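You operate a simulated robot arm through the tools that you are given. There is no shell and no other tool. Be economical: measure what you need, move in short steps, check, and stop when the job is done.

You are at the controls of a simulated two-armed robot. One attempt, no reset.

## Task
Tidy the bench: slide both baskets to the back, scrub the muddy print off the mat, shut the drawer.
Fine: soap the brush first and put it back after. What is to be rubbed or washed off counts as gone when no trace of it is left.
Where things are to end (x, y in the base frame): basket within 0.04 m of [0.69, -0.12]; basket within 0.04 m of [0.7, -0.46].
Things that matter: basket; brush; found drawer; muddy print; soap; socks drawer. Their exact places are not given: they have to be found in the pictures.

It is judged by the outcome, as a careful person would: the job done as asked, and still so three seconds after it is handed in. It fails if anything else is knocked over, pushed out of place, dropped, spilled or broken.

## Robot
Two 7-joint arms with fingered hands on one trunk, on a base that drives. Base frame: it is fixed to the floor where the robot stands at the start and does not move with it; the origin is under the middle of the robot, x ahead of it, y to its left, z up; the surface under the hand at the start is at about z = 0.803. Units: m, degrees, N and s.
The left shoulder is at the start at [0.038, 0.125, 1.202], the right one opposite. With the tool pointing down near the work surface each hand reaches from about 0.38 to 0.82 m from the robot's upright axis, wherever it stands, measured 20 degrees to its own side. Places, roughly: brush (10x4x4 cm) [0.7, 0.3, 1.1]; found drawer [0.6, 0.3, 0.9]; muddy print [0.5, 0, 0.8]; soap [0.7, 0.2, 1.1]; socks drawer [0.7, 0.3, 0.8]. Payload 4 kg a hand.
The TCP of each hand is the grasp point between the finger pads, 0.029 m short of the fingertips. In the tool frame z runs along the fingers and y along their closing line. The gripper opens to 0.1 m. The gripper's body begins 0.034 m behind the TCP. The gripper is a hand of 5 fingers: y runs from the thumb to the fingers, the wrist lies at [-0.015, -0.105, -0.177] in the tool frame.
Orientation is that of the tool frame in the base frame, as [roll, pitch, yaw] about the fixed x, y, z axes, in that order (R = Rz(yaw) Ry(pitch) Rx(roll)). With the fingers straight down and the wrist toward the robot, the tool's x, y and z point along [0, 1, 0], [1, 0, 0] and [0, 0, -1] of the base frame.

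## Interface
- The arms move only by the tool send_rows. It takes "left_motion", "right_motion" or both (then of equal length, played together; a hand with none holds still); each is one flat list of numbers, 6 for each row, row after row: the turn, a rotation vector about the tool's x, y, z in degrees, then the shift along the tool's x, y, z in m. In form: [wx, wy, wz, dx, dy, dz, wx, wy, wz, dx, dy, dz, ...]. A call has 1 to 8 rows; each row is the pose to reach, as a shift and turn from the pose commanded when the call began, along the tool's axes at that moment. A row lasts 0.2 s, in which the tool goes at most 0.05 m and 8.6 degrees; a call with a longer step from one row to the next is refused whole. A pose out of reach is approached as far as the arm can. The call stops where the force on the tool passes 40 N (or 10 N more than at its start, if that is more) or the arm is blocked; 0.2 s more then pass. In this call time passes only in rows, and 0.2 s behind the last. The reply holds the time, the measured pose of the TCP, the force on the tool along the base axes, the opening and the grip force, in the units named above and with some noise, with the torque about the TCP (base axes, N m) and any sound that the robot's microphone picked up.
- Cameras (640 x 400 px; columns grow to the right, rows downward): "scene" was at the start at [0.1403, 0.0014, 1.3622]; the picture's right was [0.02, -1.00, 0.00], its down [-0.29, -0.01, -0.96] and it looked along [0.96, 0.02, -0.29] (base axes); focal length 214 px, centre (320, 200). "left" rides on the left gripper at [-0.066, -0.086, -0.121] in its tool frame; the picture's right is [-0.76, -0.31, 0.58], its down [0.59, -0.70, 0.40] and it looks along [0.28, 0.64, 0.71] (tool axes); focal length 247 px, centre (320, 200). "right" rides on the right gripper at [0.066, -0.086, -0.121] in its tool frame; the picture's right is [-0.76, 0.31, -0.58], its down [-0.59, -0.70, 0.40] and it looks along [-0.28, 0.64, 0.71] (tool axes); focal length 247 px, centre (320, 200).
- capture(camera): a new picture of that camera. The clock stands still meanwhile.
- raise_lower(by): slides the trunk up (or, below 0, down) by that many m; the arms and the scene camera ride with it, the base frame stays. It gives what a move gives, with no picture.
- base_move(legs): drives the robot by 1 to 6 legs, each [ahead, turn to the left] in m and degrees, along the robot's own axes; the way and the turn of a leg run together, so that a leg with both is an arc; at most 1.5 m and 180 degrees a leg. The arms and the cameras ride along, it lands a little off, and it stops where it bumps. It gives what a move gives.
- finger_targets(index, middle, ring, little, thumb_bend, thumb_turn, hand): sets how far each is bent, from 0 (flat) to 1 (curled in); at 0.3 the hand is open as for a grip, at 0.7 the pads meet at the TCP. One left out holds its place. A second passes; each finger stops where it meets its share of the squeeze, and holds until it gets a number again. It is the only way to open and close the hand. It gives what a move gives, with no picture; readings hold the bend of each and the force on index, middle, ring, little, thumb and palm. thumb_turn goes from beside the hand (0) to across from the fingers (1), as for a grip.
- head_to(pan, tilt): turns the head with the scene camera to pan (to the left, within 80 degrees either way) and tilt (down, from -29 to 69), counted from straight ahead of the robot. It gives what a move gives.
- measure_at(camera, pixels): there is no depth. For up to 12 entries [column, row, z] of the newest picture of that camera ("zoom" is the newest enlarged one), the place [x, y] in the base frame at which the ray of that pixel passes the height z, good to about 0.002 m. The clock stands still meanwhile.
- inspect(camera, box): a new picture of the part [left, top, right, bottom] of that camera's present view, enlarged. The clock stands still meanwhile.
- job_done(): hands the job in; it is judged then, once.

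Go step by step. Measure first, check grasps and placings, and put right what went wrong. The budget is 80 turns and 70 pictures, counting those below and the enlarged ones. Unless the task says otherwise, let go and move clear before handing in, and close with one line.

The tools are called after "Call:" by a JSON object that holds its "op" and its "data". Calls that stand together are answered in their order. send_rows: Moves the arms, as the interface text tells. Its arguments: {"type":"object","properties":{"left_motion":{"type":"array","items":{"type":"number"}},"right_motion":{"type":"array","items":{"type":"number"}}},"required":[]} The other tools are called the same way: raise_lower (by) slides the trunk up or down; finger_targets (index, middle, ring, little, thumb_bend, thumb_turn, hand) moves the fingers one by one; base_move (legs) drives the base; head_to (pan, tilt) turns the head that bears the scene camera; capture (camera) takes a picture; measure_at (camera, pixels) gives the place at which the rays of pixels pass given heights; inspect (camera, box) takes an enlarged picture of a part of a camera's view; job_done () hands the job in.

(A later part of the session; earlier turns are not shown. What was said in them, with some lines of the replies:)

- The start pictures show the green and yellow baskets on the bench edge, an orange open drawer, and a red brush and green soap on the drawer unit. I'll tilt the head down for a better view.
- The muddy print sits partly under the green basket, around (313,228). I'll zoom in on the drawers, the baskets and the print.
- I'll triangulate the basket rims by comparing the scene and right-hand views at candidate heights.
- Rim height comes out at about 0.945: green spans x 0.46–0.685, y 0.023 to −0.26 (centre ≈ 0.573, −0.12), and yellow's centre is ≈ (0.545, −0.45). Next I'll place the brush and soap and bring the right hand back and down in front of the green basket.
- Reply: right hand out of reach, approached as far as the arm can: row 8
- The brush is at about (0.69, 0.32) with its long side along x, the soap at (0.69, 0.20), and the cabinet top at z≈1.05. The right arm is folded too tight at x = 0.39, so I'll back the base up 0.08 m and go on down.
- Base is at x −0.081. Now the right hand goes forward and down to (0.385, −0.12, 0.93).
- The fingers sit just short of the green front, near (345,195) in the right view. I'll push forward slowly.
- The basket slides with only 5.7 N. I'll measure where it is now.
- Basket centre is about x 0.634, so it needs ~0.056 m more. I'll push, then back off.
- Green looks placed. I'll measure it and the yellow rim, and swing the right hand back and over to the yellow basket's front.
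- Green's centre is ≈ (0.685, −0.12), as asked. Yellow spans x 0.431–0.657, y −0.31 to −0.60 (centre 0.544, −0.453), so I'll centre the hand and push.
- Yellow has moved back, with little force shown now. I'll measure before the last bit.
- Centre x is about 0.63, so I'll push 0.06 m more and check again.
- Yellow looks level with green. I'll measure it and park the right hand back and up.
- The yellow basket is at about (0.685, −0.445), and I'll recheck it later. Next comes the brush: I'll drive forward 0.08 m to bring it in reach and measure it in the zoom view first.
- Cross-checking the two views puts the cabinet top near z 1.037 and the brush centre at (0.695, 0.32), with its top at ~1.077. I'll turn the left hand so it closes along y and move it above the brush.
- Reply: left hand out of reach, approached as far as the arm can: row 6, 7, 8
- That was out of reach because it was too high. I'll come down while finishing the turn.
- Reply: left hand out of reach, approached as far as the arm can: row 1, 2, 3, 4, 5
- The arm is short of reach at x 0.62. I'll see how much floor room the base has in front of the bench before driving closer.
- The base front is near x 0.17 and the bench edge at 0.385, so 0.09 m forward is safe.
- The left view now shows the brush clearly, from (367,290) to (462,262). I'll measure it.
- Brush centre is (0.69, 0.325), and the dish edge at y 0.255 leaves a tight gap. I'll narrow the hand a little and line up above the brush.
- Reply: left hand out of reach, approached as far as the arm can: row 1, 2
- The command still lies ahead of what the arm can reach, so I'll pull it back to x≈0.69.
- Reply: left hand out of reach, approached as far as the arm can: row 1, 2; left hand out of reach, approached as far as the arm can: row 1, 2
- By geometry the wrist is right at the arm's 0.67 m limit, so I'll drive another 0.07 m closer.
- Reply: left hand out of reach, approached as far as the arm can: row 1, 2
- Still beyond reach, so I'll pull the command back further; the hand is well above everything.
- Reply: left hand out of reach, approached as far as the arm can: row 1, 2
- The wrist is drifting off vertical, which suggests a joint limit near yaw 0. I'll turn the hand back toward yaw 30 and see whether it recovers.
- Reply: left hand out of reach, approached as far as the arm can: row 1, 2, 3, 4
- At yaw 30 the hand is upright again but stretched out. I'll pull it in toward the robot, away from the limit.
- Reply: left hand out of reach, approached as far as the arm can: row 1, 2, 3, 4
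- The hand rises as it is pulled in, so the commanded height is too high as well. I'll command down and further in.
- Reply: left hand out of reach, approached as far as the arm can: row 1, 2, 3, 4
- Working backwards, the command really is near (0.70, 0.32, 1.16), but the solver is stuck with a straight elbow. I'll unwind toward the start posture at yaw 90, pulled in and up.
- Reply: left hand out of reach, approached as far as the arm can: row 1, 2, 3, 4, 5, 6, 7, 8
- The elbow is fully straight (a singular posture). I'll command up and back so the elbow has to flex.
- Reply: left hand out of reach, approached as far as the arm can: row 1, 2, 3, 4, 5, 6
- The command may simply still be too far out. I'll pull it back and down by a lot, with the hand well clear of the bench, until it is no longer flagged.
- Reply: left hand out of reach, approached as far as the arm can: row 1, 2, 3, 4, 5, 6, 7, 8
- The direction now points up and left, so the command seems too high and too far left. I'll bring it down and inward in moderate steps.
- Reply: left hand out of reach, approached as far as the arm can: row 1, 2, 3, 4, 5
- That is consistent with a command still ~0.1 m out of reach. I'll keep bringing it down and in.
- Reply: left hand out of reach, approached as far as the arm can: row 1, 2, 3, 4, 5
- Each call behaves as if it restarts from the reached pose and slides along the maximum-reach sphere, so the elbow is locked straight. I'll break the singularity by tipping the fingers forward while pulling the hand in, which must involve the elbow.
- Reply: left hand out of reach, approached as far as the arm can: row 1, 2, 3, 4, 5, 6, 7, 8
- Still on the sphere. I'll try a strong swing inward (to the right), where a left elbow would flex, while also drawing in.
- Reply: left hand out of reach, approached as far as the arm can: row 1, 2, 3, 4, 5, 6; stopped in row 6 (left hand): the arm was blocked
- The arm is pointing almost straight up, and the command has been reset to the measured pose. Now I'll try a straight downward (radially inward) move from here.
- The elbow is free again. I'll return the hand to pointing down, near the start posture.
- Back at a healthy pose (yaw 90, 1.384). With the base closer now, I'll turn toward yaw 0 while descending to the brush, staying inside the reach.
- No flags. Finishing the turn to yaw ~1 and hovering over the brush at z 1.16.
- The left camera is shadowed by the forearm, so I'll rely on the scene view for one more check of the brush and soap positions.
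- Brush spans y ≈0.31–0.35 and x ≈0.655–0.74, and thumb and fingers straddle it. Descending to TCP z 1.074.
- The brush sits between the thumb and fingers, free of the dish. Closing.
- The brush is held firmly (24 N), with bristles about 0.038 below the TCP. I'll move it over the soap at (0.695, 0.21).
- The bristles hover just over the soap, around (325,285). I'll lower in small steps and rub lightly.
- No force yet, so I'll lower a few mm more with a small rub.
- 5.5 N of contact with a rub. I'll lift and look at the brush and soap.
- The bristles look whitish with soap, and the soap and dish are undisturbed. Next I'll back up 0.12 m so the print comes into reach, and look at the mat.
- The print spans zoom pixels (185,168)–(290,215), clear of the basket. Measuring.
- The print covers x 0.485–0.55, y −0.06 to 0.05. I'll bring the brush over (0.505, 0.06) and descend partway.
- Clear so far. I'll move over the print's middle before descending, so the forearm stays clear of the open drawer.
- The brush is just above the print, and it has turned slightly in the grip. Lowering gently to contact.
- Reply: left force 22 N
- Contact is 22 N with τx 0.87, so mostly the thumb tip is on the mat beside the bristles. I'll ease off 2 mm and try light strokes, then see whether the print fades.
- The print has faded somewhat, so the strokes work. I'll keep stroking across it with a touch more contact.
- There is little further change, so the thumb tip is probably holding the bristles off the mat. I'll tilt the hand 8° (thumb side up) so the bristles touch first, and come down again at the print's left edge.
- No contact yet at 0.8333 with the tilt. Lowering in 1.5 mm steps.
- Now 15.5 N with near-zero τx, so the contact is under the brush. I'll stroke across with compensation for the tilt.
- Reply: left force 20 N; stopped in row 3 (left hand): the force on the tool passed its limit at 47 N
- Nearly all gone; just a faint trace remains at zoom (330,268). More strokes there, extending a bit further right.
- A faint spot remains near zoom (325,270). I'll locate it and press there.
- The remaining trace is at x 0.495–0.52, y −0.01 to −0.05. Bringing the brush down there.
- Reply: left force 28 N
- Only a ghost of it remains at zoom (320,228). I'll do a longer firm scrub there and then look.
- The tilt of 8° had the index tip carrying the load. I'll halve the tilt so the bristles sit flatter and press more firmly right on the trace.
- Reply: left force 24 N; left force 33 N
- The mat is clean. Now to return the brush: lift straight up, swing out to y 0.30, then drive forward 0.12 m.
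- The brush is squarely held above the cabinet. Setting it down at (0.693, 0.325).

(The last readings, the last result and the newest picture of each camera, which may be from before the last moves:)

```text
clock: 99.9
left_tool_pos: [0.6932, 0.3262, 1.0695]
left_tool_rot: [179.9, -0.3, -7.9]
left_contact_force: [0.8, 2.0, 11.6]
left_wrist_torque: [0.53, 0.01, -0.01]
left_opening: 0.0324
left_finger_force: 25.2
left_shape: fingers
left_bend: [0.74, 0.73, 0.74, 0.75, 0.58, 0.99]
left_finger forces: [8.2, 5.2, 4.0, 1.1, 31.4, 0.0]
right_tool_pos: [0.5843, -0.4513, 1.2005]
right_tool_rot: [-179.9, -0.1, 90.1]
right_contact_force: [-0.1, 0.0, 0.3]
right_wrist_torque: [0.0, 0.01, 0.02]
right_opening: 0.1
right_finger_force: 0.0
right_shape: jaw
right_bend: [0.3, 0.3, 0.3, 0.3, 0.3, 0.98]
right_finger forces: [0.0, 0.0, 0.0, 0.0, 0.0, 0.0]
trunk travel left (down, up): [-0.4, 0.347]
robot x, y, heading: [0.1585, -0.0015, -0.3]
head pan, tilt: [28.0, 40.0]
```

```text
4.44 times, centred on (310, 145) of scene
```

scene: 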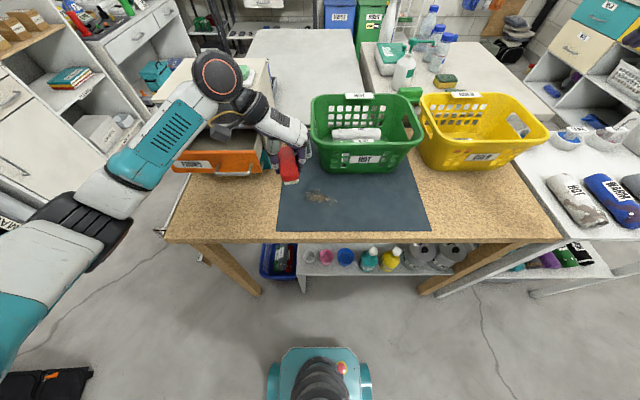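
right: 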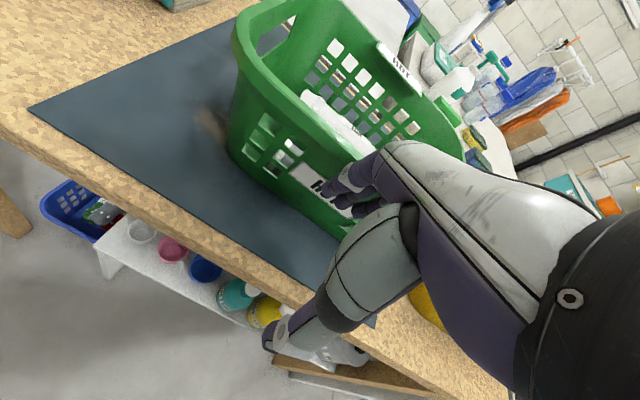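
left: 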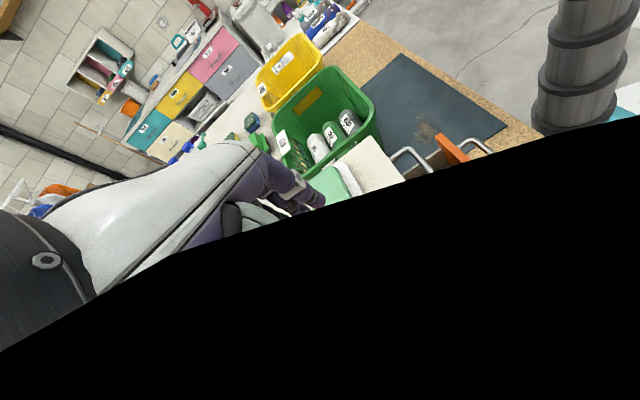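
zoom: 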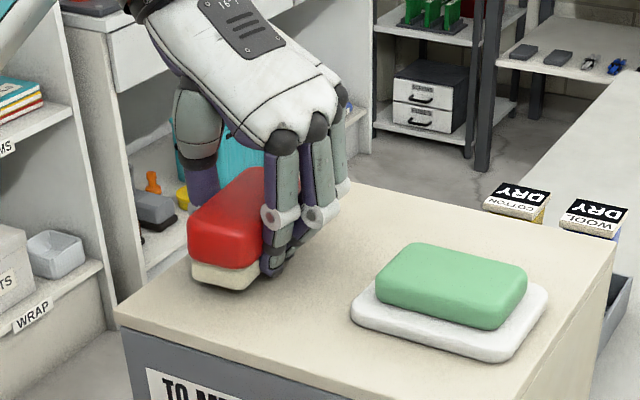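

Contact 11.6 N on the cabinet top. I'll ease off slightly, open to 0.4 and lift clear.

Call:
{"op": "send_rows", "data": {"left_motion": [0, 0, 0, 0, 0, -0.0015]}}

Call:
{"op": "finger_targets", "data": {"hand": "left", "index": 0.4, "middle": 0.4, "ring": 0.4, "little": 0.4, "thumb_bend": 0.4}}

Call:
{"op": "send_rows", "data": {"left_motion": [0, 0, 0, 0, 0, -0.03, 0, 0, 0, 0, 0, -0.07, 0, 0, 0, 0, 0, -0.11]}}

Call:
{"op": "inspect", "data": {"camera": "scene", "box": [230, 80, 390, 270]}}

```text
clock: 100.3
left_tool_pos: [0.6928, 0.3255, 1.071]
left_tool_rot: [179.8, -0.2, -7.9]
left_contact_force: [1.5, 0.0, 9.6]
left_wrist_torque: [0.49, -0.04, -0.03]
left_opening: 0.0322
left_finger_force: 24.6
left_shape: fingers
left_bend: [0.74, 0.73, 0.74, 0.75, 0.58, 0.99]
left_finger forces: [8.3, 5.3, 4.2, 1.4, 30.3, 0.1]
right_tool_pos: [0.5834, -0.4516, 1.2007]
right_tool_rot: [-179.9, -0.1, 90.1]
right_contact_force: [0.9, -0.6, -0.6]
right_wrist_torque: [-0.04, 0.05, 0.01]
right_opening: 0.1
right_finger_force: 0.1
right_shape: jaw
right_bend: [0.3, 0.3, 0.3, 0.3, 0.3, 0.98]
right_finger forces: [0.1, 0.1, 0.0, 0.0, 0.0, 0.1]
trunk travel left (down, up): [-0.4, 0.347]
robot x, y, heading: [0.1569, 0.0009, -0.3]
head pan, tilt: [28.0, 40.0]
```

```text
clock: 101.3
left_tool_pos: [0.6935, 0.3253, 1.0689]
left_tool_rot: [179.8, -0.3, -7.9]
left_contact_force: [-0.7, -1.2, 6.2]
left_wrist_torque: [0.24, 0.02, 0.03]
left_opening: 0.0739
left_finger_force: 2.9
left_shape: fingers
left_bend: [0.4, 0.4, 0.4, 0.4, 0.4, 0.99]
left_finger forces: [0.0, 0.0, 0.0, 0.1, 6.1, 0.1]
right_tool_pos: [0.5833, -0.4524, 1.2011]
right_tool_rot: [-180.0, 0.0, 90.0]
right_contact_force: [-0.2, -0.4, -1.1]
right_wrist_torque: [0.0, 0.01, -0.03]
right_opening: 0.0999
right_finger_force: 0.1
right_shape: jaw
right_bend: [0.3, 0.3, 0.3, 0.3, 0.3, 0.98]
right_finger forces: [0.0, 0.1, 0.1, 0.0, 0.0, 0.0]
trunk travel left (down, up): [-0.4, 0.347]
robot x, y, heading: [0.1566, 0.0004, -0.2]
head pan, tilt: [28.0, 40.0]
```

```text
clock: 102.1
left_tool_pos: [0.6934, 0.3242, 1.1803]
left_tool_rot: [179.8, -0.1, -7.7]
left_contact_force: [0.2, -0.2, 0.6]
left_wrist_torque: [-0.02, 0.01, -0.01]
left_opening: 0.0743
left_finger_force: 0.1
left_shape: fingers
left_bend: [0.4, 0.4, 0.4, 0.4, 0.4, 0.99]
left_finger forces: [0.0, 0.1, 0.0, 0.0, 0.0, 0.0]
right_tool_pos: [0.5834, -0.4516, 1.2015]
right_tool_rot: [-179.9, 0.0, 90.1]
right_contact_force: [-0.2, 0.3, -0.5]
right_wrist_torque: [0.01, 0.05, -0.02]
right_opening: 0.0999
right_finger_force: 0.1
right_shape: jaw
right_bend: [0.3, 0.3, 0.3, 0.3, 0.3, 0.98]
right_finger forces: [0.0, 0.1, 0.1, 0.0, 0.0, 0.0]
trunk travel left (down, up): [-0.4, 0.347]
robot x, y, heading: [0.1569, 0.0001, -0.1]
head pan, tilt: [28.0, 40.0]
```

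```text
2.11 times, centred on (310, 175) of scene
```

zoom: 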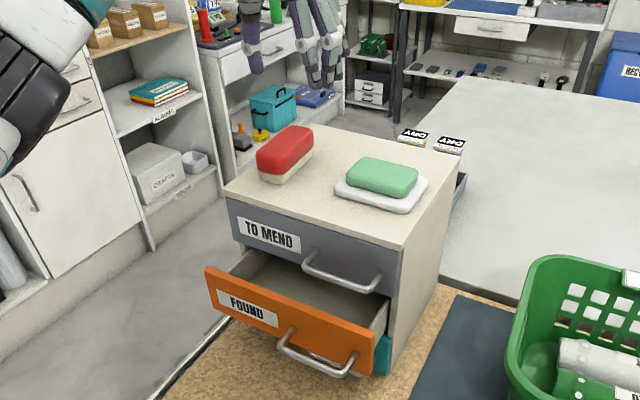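

The brush is back beside the soap, upright. For the drawer I'll back up 0.24 m, turn the left hand to yaw 90, and measure the drawer front.

Call:
{"op": "base_move", "data": {"legs": [[-0.24, 0]]}}

Call:
{"op": "send_rows", "data": {"left_motion": [0, 0, -8.5, 0, 0, 0, 0, 0, -17, 0, 0, 0, 0, 0, -25.5, 0, 0, 0, 0, 0, -34, 0, 0, 0, 0, 0, -42.5, 0, 0, 0, 0, 0, -51, 0, 0, 0, 0, 0, -59.5, 0, 0, 0, 0, 0, -68, 0, 0, 0]}}

Call:
{"op": "send_rows", "data": {"left_motion": [0, 0, -8, 0, 0, 0, 0, 0, -16, 0, 0, 0, 0, 0, -24, 0, 0, 0, 0, 0, -30, 0, 0, 0]}}

Call:
{"op": "inspect", "data": {"camera": "scene", "box": [220, 60, 400, 220]}}

```text
clock: 103.8
left_tool_pos: [0.4491, 0.3267, 1.1791]
left_tool_rot: [179.9, -0.2, -7.6]
left_contact_force: [0.4, 0.2, 0.1]
left_wrist_torque: [0.0, -0.01, -0.03]
left_opening: 0.0741
left_finger_force: 0.0
left_shape: fingers
left_bend: [0.4, 0.4, 0.4, 0.4, 0.4, 0.99]
left_finger forces: [0.1, 0.0, 0.1, 0.0, 0.1, 0.0]
right_tool_pos: [0.3428, -0.4501, 1.2012]
right_tool_rot: [-179.9, 0.1, 90.3]
right_contact_force: [-0.8, 0.9, 0.5]
right_wrist_torque: [0.0, -0.01, -0.03]
right_opening: 0.1001
right_finger_force: 0.1
right_shape: jaw
right_bend: [0.3, 0.3, 0.3, 0.3, 0.3, 0.98]
right_finger forces: [0.0, 0.1, 0.1, 0.0, 0.0, 0.0]
trunk travel left (down, up): [-0.4, 0.347]
robot x, y, heading: [-0.0838, 0.002, 0.1]
head pan, tilt: [28.0, 40.0]
```

```text
clock: 105.7
left_tool_pos: [0.4504, 0.3261, 1.1791]
left_tool_rot: [179.7, 0.0, 60.6]
left_contact_force: [-0.6, -0.2, -0.3]
left_wrist_torque: [-0.02, -0.01, 0.0]
left_opening: 0.0743
left_finger_force: 0.1
left_shape: fingers
left_bend: [0.4, 0.4, 0.4, 0.4, 0.4, 0.99]
left_finger forces: [0.0, 0.1, 0.0, 0.1, 0.1, 0.0]
right_tool_pos: [0.3437, -0.449, 1.2009]
right_tool_rot: [-179.9, 0.1, 90.2]
right_contact_force: [0.4, 0.4, 0.1]
right_wrist_torque: [0.0, 0.0, -0.04]
right_opening: 0.0998
right_finger_force: 0.1
right_shape: jaw
right_bend: [0.3, 0.3, 0.3, 0.3, 0.3, 0.98]
right_finger forces: [0.1, 0.1, 0.1, 0.0, 0.0, 0.0]
trunk travel left (down, up): [-0.4, 0.347]
robot x, y, heading: [-0.0841, 0.0007, 0.3]
head pan, tilt: [28.0, 40.0]
```

```text
clock: 106.7
left_tool_pos: [0.4508, 0.327, 1.1782]
left_tool_rot: [179.9, 0.2, 90.5]
left_contact_force: [0.7, -0.3, 0.0]
left_wrist_torque: [0.01, 0.0, 0.0]
left_opening: 0.0741
left_finger_force: 0.0
left_shape: fingers
left_bend: [0.4, 0.4, 0.4, 0.4, 0.4, 0.99]
left_finger forces: [0.0, 0.1, 0.0, 0.1, 0.0, 0.1]
right_tool_pos: [0.3427, -0.4492, 1.2017]
right_tool_rot: [-179.8, 0.1, 90.3]
right_contact_force: [0.1, -0.5, -0.7]
right_wrist_torque: [0.0, -0.04, 0.01]
right_opening: 0.1
right_finger_force: 0.1
right_shape: jaw
right_bend: [0.3, 0.3, 0.3, 0.3, 0.3, 0.98]
right_finger forces: [0.1, 0.1, 0.1, 0.0, 0.0, 0.0]
trunk travel left (down, up): [-0.4, 0.347]
robot x, y, heading: [-0.085, 0.0022, 0.3]
head pan, tilt: [28.0, 40.0]
```

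```text
2.50 times, centred on (310, 140) of scene
```

zoom: 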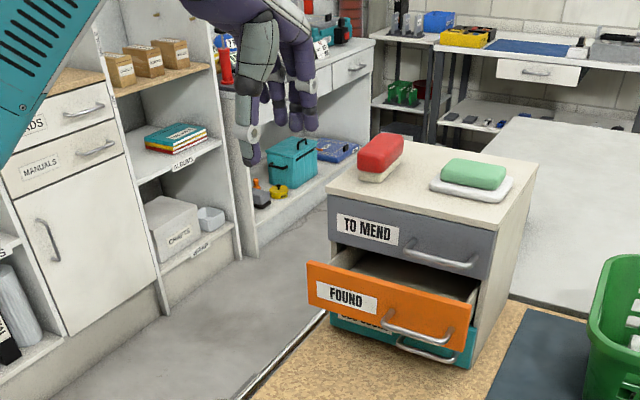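

Now I can see all three drawers: TO MEND shut, FOUND open, the teal SOCKS drawer shut below. Measuring the orange front and the handles.

Call:
{"op": "measure_at", "data": {"camera": "zoom", "pixels": [[307, 263, 0.955], [472, 301, 0.955], [470, 351, 0.885], [385, 312, 0.92], [430, 340, 0.9], [430, 340, 0.92], [440, 264, 0.99], [425, 357, 0.84], [492, 232, 1.03], [490, 280, 0.965]]}}

```text
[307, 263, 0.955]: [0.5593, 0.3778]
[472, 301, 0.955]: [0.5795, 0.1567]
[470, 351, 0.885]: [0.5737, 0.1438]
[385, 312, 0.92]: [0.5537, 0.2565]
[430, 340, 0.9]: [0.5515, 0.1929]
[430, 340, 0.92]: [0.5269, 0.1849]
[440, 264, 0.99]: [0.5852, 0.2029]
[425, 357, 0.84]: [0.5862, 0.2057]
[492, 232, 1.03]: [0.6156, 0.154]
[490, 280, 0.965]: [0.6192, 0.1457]
```

The orange front is at x ≈0.55–0.56, y 0.16–0.37, z ≈0.885–0.955. I'll lower the left hand in front of it at y 0.25 and push gently.

Call:
{"op": "send_rows", "data": {"left_motion": [0, 0, 0, -0.04, -0.02, 0, 0, 0, 0, -0.077, -0.02, 0.02, 0, 0, 0, -0.077, -0.02, 0.065, 0, 0, 0, -0.077, -0.02, 0.11, 0, 0, 0, -0.077, -0.02, 0.155, 0, 0, 0, -0.077, -0.02, 0.2, 0, 0, 0, -0.077, -0.02, 0.235, 0, 0, 0, -0.077, -0.02, 0.246]}}

Call:
{"op": "send_rows", "data": {"left_motion": [0, 0, 0, 0, 0.02, 0, 0, 0, 0, 0, 0.04, 0, 0, 0, 0, 0, 0.055, 0, 0, 0, 0, 0, 0.065, 0, 0, 0, 0, 0, 0.075, 0]}}

Call:
{"op": "inspect", "data": {"camera": "scene", "box": [250, 90, 400, 220]}}

```text
clock: 108.5
left_tool_pos: [0.4322, 0.2512, 0.9343]
left_tool_rot: [179.9, 0.1, 90.4]
left_contact_force: [0.7, 0.4, -0.3]
left_wrist_torque: [0.0, -0.02, -0.01]
left_opening: 0.0746
left_finger_force: 0.1
left_shape: fingers
left_bend: [0.4, 0.4, 0.4, 0.4, 0.4, 0.99]
left_finger forces: [0.0, 0.0, 0.0, 0.1, 0.0, 0.2]
right_tool_pos: [0.3431, -0.4492, 1.2006]
right_tool_rot: [-179.9, 0.2, 90.2]
right_contact_force: [0.3, -0.9, -0.5]
right_wrist_torque: [0.0, -0.01, -0.02]
right_opening: 0.0997
right_finger_force: 0.0
right_shape: jaw
right_bend: [0.3, 0.3, 0.3, 0.3, 0.3, 0.98]
right_finger forces: [0.0, 0.0, 0.1, 0.1, 0.1, 0.1]
trunk travel left (down, up): [-0.4, 0.347]
robot x, y, heading: [-0.0842, -0.0006, 0.1]
head pan, tilt: [28.0, 40.0]
```

```text
clock: 109.7
left_tool_pos: [0.5077, 0.2495, 0.9341]
left_tool_rot: [179.8, 0.1, 90.3]
left_contact_force: [-0.9, -0.9, -0.2]
left_wrist_torque: [0.01, 0.01, 0.0]
left_opening: 0.0734
left_finger_force: 0.3
left_shape: fingers
left_bend: [0.41, 0.4, 0.4, 0.4, 0.4, 0.99]
left_finger forces: [0.4, 0.1, 0.0, 0.0, 0.0, 0.0]
right_tool_pos: [0.3427, -0.4494, 1.2006]
right_tool_rot: [-180.0, 0.1, 90.2]
right_contact_force: [0.2, -0.2, -0.2]
right_wrist_torque: [-0.02, 0.02, -0.02]
right_opening: 0.0996
right_finger_force: 0.1
right_shape: jaw
right_bend: [0.3, 0.3, 0.3, 0.3, 0.3, 0.98]
right_finger forces: [0.0, 0.0, 0.0, 0.1, 0.1, 0.0]
trunk travel left (down, up): [-0.4, 0.347]
robot x, y, heading: [-0.0862, -0.0012, 0.0]
head pan, tilt: [28.0, 40.0]
```

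```text
3.08 times, centred on (325, 155) of scene
```

zoom: 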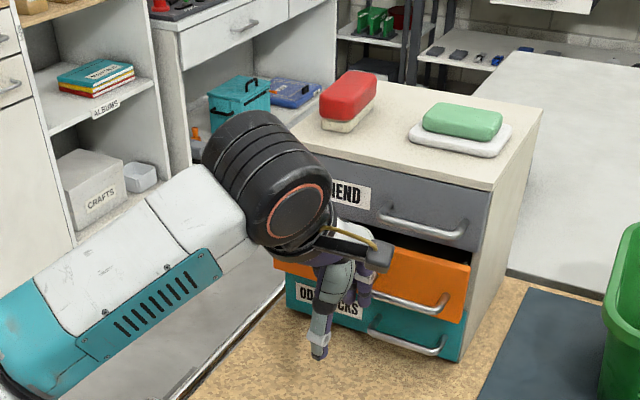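

The drawer is nearly shut. Pushing further in small steps.

Call:
{"op": "send_rows", "data": {"left_motion": [0, 0, 0, 0, 0.008, 0, 0, 0, 0, 0, 0.016, 0, 0, 0, 0, 0, 0.022, 0]}}

Call:
{"op": "inspect", "data": {"camera": "scene", "box": [280, 100, 400, 220]}}

```text
clock: 110.5
left_tool_pos: [0.5287, 0.2496, 0.9321]
left_tool_rot: [179.9, 0.1, 90.4]
left_contact_force: [-1.0, -1.2, -0.4]
left_wrist_torque: [0.03, 0.01, -0.01]
left_opening: 0.0734
left_finger_force: 0.4
left_shape: fingers
left_bend: [0.41, 0.4, 0.4, 0.4, 0.4, 0.99]
left_finger forces: [0.6, 0.0, 0.0, 0.0, 0.0, 0.1]
right_tool_pos: [0.3435, -0.4501, 1.2013]
right_tool_rot: [-179.9, 0.1, 90.2]
right_contact_force: [-0.1, -0.3, -0.7]
right_wrist_torque: [0.01, 0.01, 0.0]
right_opening: 0.1001
right_finger_force: 0.0
right_shape: jaw
right_bend: [0.3, 0.3, 0.3, 0.3, 0.3, 0.98]
right_finger forces: [0.0, 0.1, 0.0, 0.0, 0.1, 0.0]
trunk travel left (down, up): [-0.4, 0.347]
robot x, y, heading: [-0.0845, 0.0007, -0.1]
head pan, tilt: [28.0, 40.0]
```

```text
3.33 times, centred on (340, 160) of scene
```

zoom: 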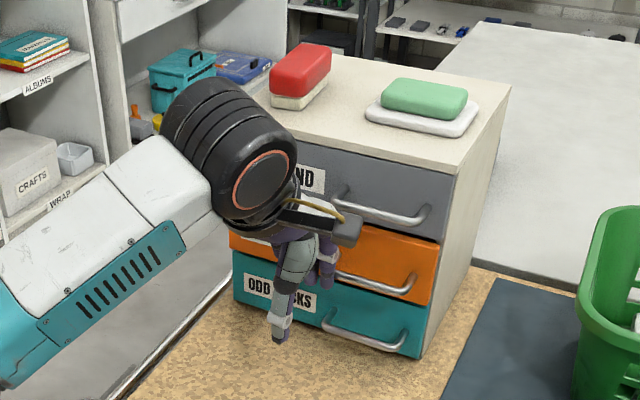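

Nearly flush, with only 1 N so far. A last push until the resistance rises.

Call:
{"op": "send_rows", "data": {"left_motion": [0, 0, 0, 0, 0.005, 0, 0, 0, 0, 0, 0.01, 0, 0, 0, 0, 0, 0.014, 0, 0, 0, 0, 0, 0.017, 0]}}

Call:
{"op": "inspect", "data": {"camera": "scene", "box": [280, 100, 400, 220]}}

```text
clock: 111.5
left_tool_pos: [0.5439, 0.2502, 0.9345]
left_tool_rot: [179.8, 0.2, 90.3]
left_contact_force: [-7.9, -1.0, 2.5]
left_wrist_torque: [-0.03, 0.03, -0.09]
left_opening: 0.0641
left_finger_force: 3.9
left_shape: fingers
left_bend: [0.46, 0.4, 0.4, 0.4, 0.4, 0.99]
left_finger forces: [7.7, 0.0, 0.0, 0.0, 0.1, 0.1]
right_tool_pos: [0.3417, -0.448, 1.2018]
right_tool_rot: [-179.9, 0.1, 90.2]
right_contact_force: [-0.2, 0.4, -0.5]
right_wrist_torque: [0.02, 0.0, 0.02]
right_opening: 0.0996
right_finger_force: 0.1
right_shape: jaw
right_bend: [0.3, 0.3, 0.3, 0.3, 0.3, 0.98]
right_finger forces: [0.1, 0.1, 0.0, 0.1, 0.0, 0.0]
trunk travel left (down, up): [-0.4, 0.347]
robot x, y, heading: [-0.084, 0.0025, 0.2]
head pan, tilt: [28.0, 40.0]
```

```text
3.33 times, centred on (340, 160) of scene
```

zoom: 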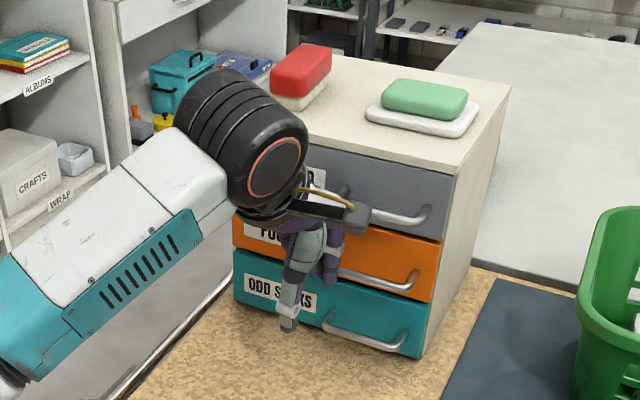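

The drawer is flush at 7.9 N resistance and the cabinet has not moved. I'll retreat the left hand and check everything from the front.

Call:
{"op": "send_rows", "data": {"left_motion": [0, 0, 0, 0, -0.04, 0, 0, 0, 0, 0, -0.08, 0, 0, 0, 0, 0, -0.12, 0, 0, 0, 0, 0, -0.13, -0.04, 0, 0, 0, 0, -0.13, -0.09, 0, 0, 0, 0, -0.13, -0.14, 0, 0, 0, 0, -0.13, -0.19, 0, 0, 0, 0, -0.13, -0.24]}}

Call:
{"op": "head_to", "data": {"pan": 0, "tilt": 45}}

Call:
{"op": "capture", "data": {"camera": "scene"}}

Call:
{"op": "inspect", "data": {"camera": "scene", "box": [270, 110, 570, 240]}}

Call:
{"op": "measure_at", "data": {"camera": "zoom", "pixels": [[320, 96, 0.95], [440, 97, 0.95], [286, 115, 0.95], [516, 155, 0.95], [320, 180, 0.95]]}}

Call:
{"op": "capture", "data": {"camera": "right"}}

```text
clock: 113.2
left_tool_pos: [0.4118, 0.2469, 1.1759]
left_tool_rot: [179.8, 0.2, 90.4]
left_contact_force: [-0.1, -0.9, 0.7]
left_wrist_torque: [-0.03, 0.01, 0.0]
left_opening: 0.0742
left_finger_force: 0.1
left_shape: fingers
left_bend: [0.4, 0.4, 0.4, 0.4, 0.4, 0.99]
left_finger forces: [0.1, 0.1, 0.1, 0.0, 0.1, 0.1]
right_tool_pos: [0.3428, -0.4492, 1.2007]
right_tool_rot: [-179.9, 0.0, 90.2]
right_contact_force: [-0.7, 0.6, -0.1]
right_wrist_torque: [-0.01, -0.06, -0.04]
right_opening: 0.1001
right_finger_force: 0.0
right_shape: jaw
right_bend: [0.3, 0.3, 0.3, 0.3, 0.3, 0.98]
right_finger forces: [0.0, 0.1, 0.1, 0.1, 0.1, 0.1]
trunk travel left (down, up): [-0.4, 0.347]
robot x, y, heading: [-0.0887, -0.0015, 0.3]
head pan, tilt: [28.0, 40.0]
```

```text
clock: 114.2
left_tool_pos: [0.4139, 0.2484, 1.1755]
left_tool_rot: [180.0, 0.2, 90.3]
left_contact_force: [-0.1, -0.2, 0.2]
left_wrist_torque: [0.0, 0.0, 0.04]
left_opening: 0.0743
left_finger_force: 0.1
left_shape: fingers
left_bend: [0.4, 0.4, 0.4, 0.4, 0.4, 0.99]
left_finger forces: [0.0, 0.1, 0.0, 0.1, 0.1, 0.0]
right_tool_pos: [0.3439, -0.4486, 1.2007]
right_tool_rot: [-179.9, 0.2, 90.2]
right_contact_force: [0.8, 0.3, 0.3]
right_wrist_torque: [0.02, 0.02, 0.01]
right_opening: 0.1
right_finger_force: 0.2
right_shape: jaw
right_bend: [0.3, 0.3, 0.3, 0.3, 0.3, 0.98]
right_finger forces: [0.0, 0.0, 0.0, 0.0, 0.0, 0.0]
trunk travel left (down, up): [-0.4, 0.347]
robot x, y, heading: [-0.0838, -0.0002, 0.1]
head pan, tilt: [0.0, 45.0]
```

```text
15 pictures are left
```

scene: 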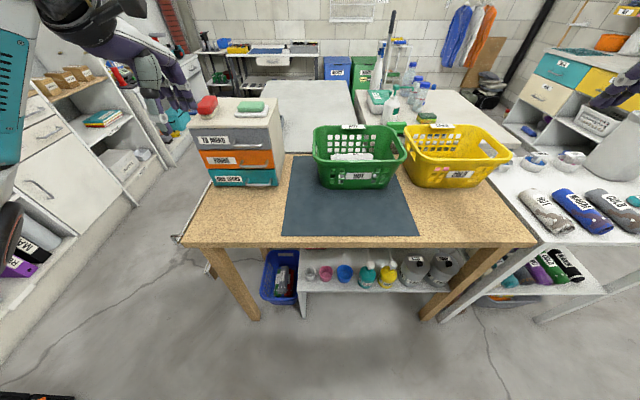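

```text
2.13 times, centred on (420, 175) of scene
```

zoom: 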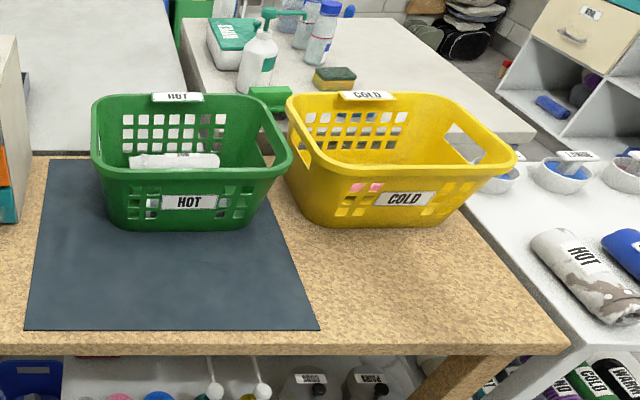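

```text
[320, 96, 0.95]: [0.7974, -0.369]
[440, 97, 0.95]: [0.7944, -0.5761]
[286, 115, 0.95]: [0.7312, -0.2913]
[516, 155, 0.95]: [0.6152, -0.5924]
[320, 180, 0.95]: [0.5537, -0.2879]
```

```text
13 pictures are left
5 turns are left
```

right: 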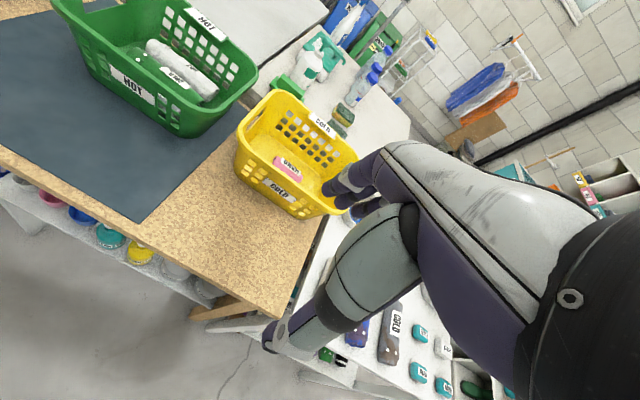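

The drawers are shut, the mat is clean and the brush is in place. One last cross-check of the yellow basket's centre, using the right camera and the base edges.

Call:
{"op": "measure_at", "data": {"camera": "right", "pixels": [[237, 150, 0.945], [265, 92, 0.945], [295, 213, 0.945], [262, 178, 0.945], [325, 122, 0.945], [355, 150, 0.945]]}}

Call:
{"op": "measure_at", "data": {"camera": "zoom", "pixels": [[190, 231, 0.806], [380, 227, 0.804], [400, 170, 0.945], [190, 172, 0.945], [400, 190, 0.93], [380, 93, 0.945], [220, 95, 0.945]]}}

```text
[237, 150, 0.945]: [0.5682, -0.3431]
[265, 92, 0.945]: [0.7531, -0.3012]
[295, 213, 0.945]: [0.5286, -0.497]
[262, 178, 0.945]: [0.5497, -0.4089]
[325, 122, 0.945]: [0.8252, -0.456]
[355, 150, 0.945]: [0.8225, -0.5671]
```

```text
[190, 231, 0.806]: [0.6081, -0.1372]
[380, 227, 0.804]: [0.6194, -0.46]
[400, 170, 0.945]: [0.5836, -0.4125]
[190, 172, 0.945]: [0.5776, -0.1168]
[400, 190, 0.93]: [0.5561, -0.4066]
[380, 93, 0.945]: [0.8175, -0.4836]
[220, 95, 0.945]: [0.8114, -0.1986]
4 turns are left
```

Yellow's centre comes out at ≈ (0.695, −0.445) and green's at ≈ (0.69, −0.12), both within tolerance. Both hands are empty and clear, so I'm handing in.

Call:
{"op": "job_done", "data": {}}

```text
The job is handed in.
```

The job is handed in: both baskets are at the back within tolerance, the muddy print is scrubbed off with the soaped brush, the brush is back beside the soap, and the FOUND drawer is shut.
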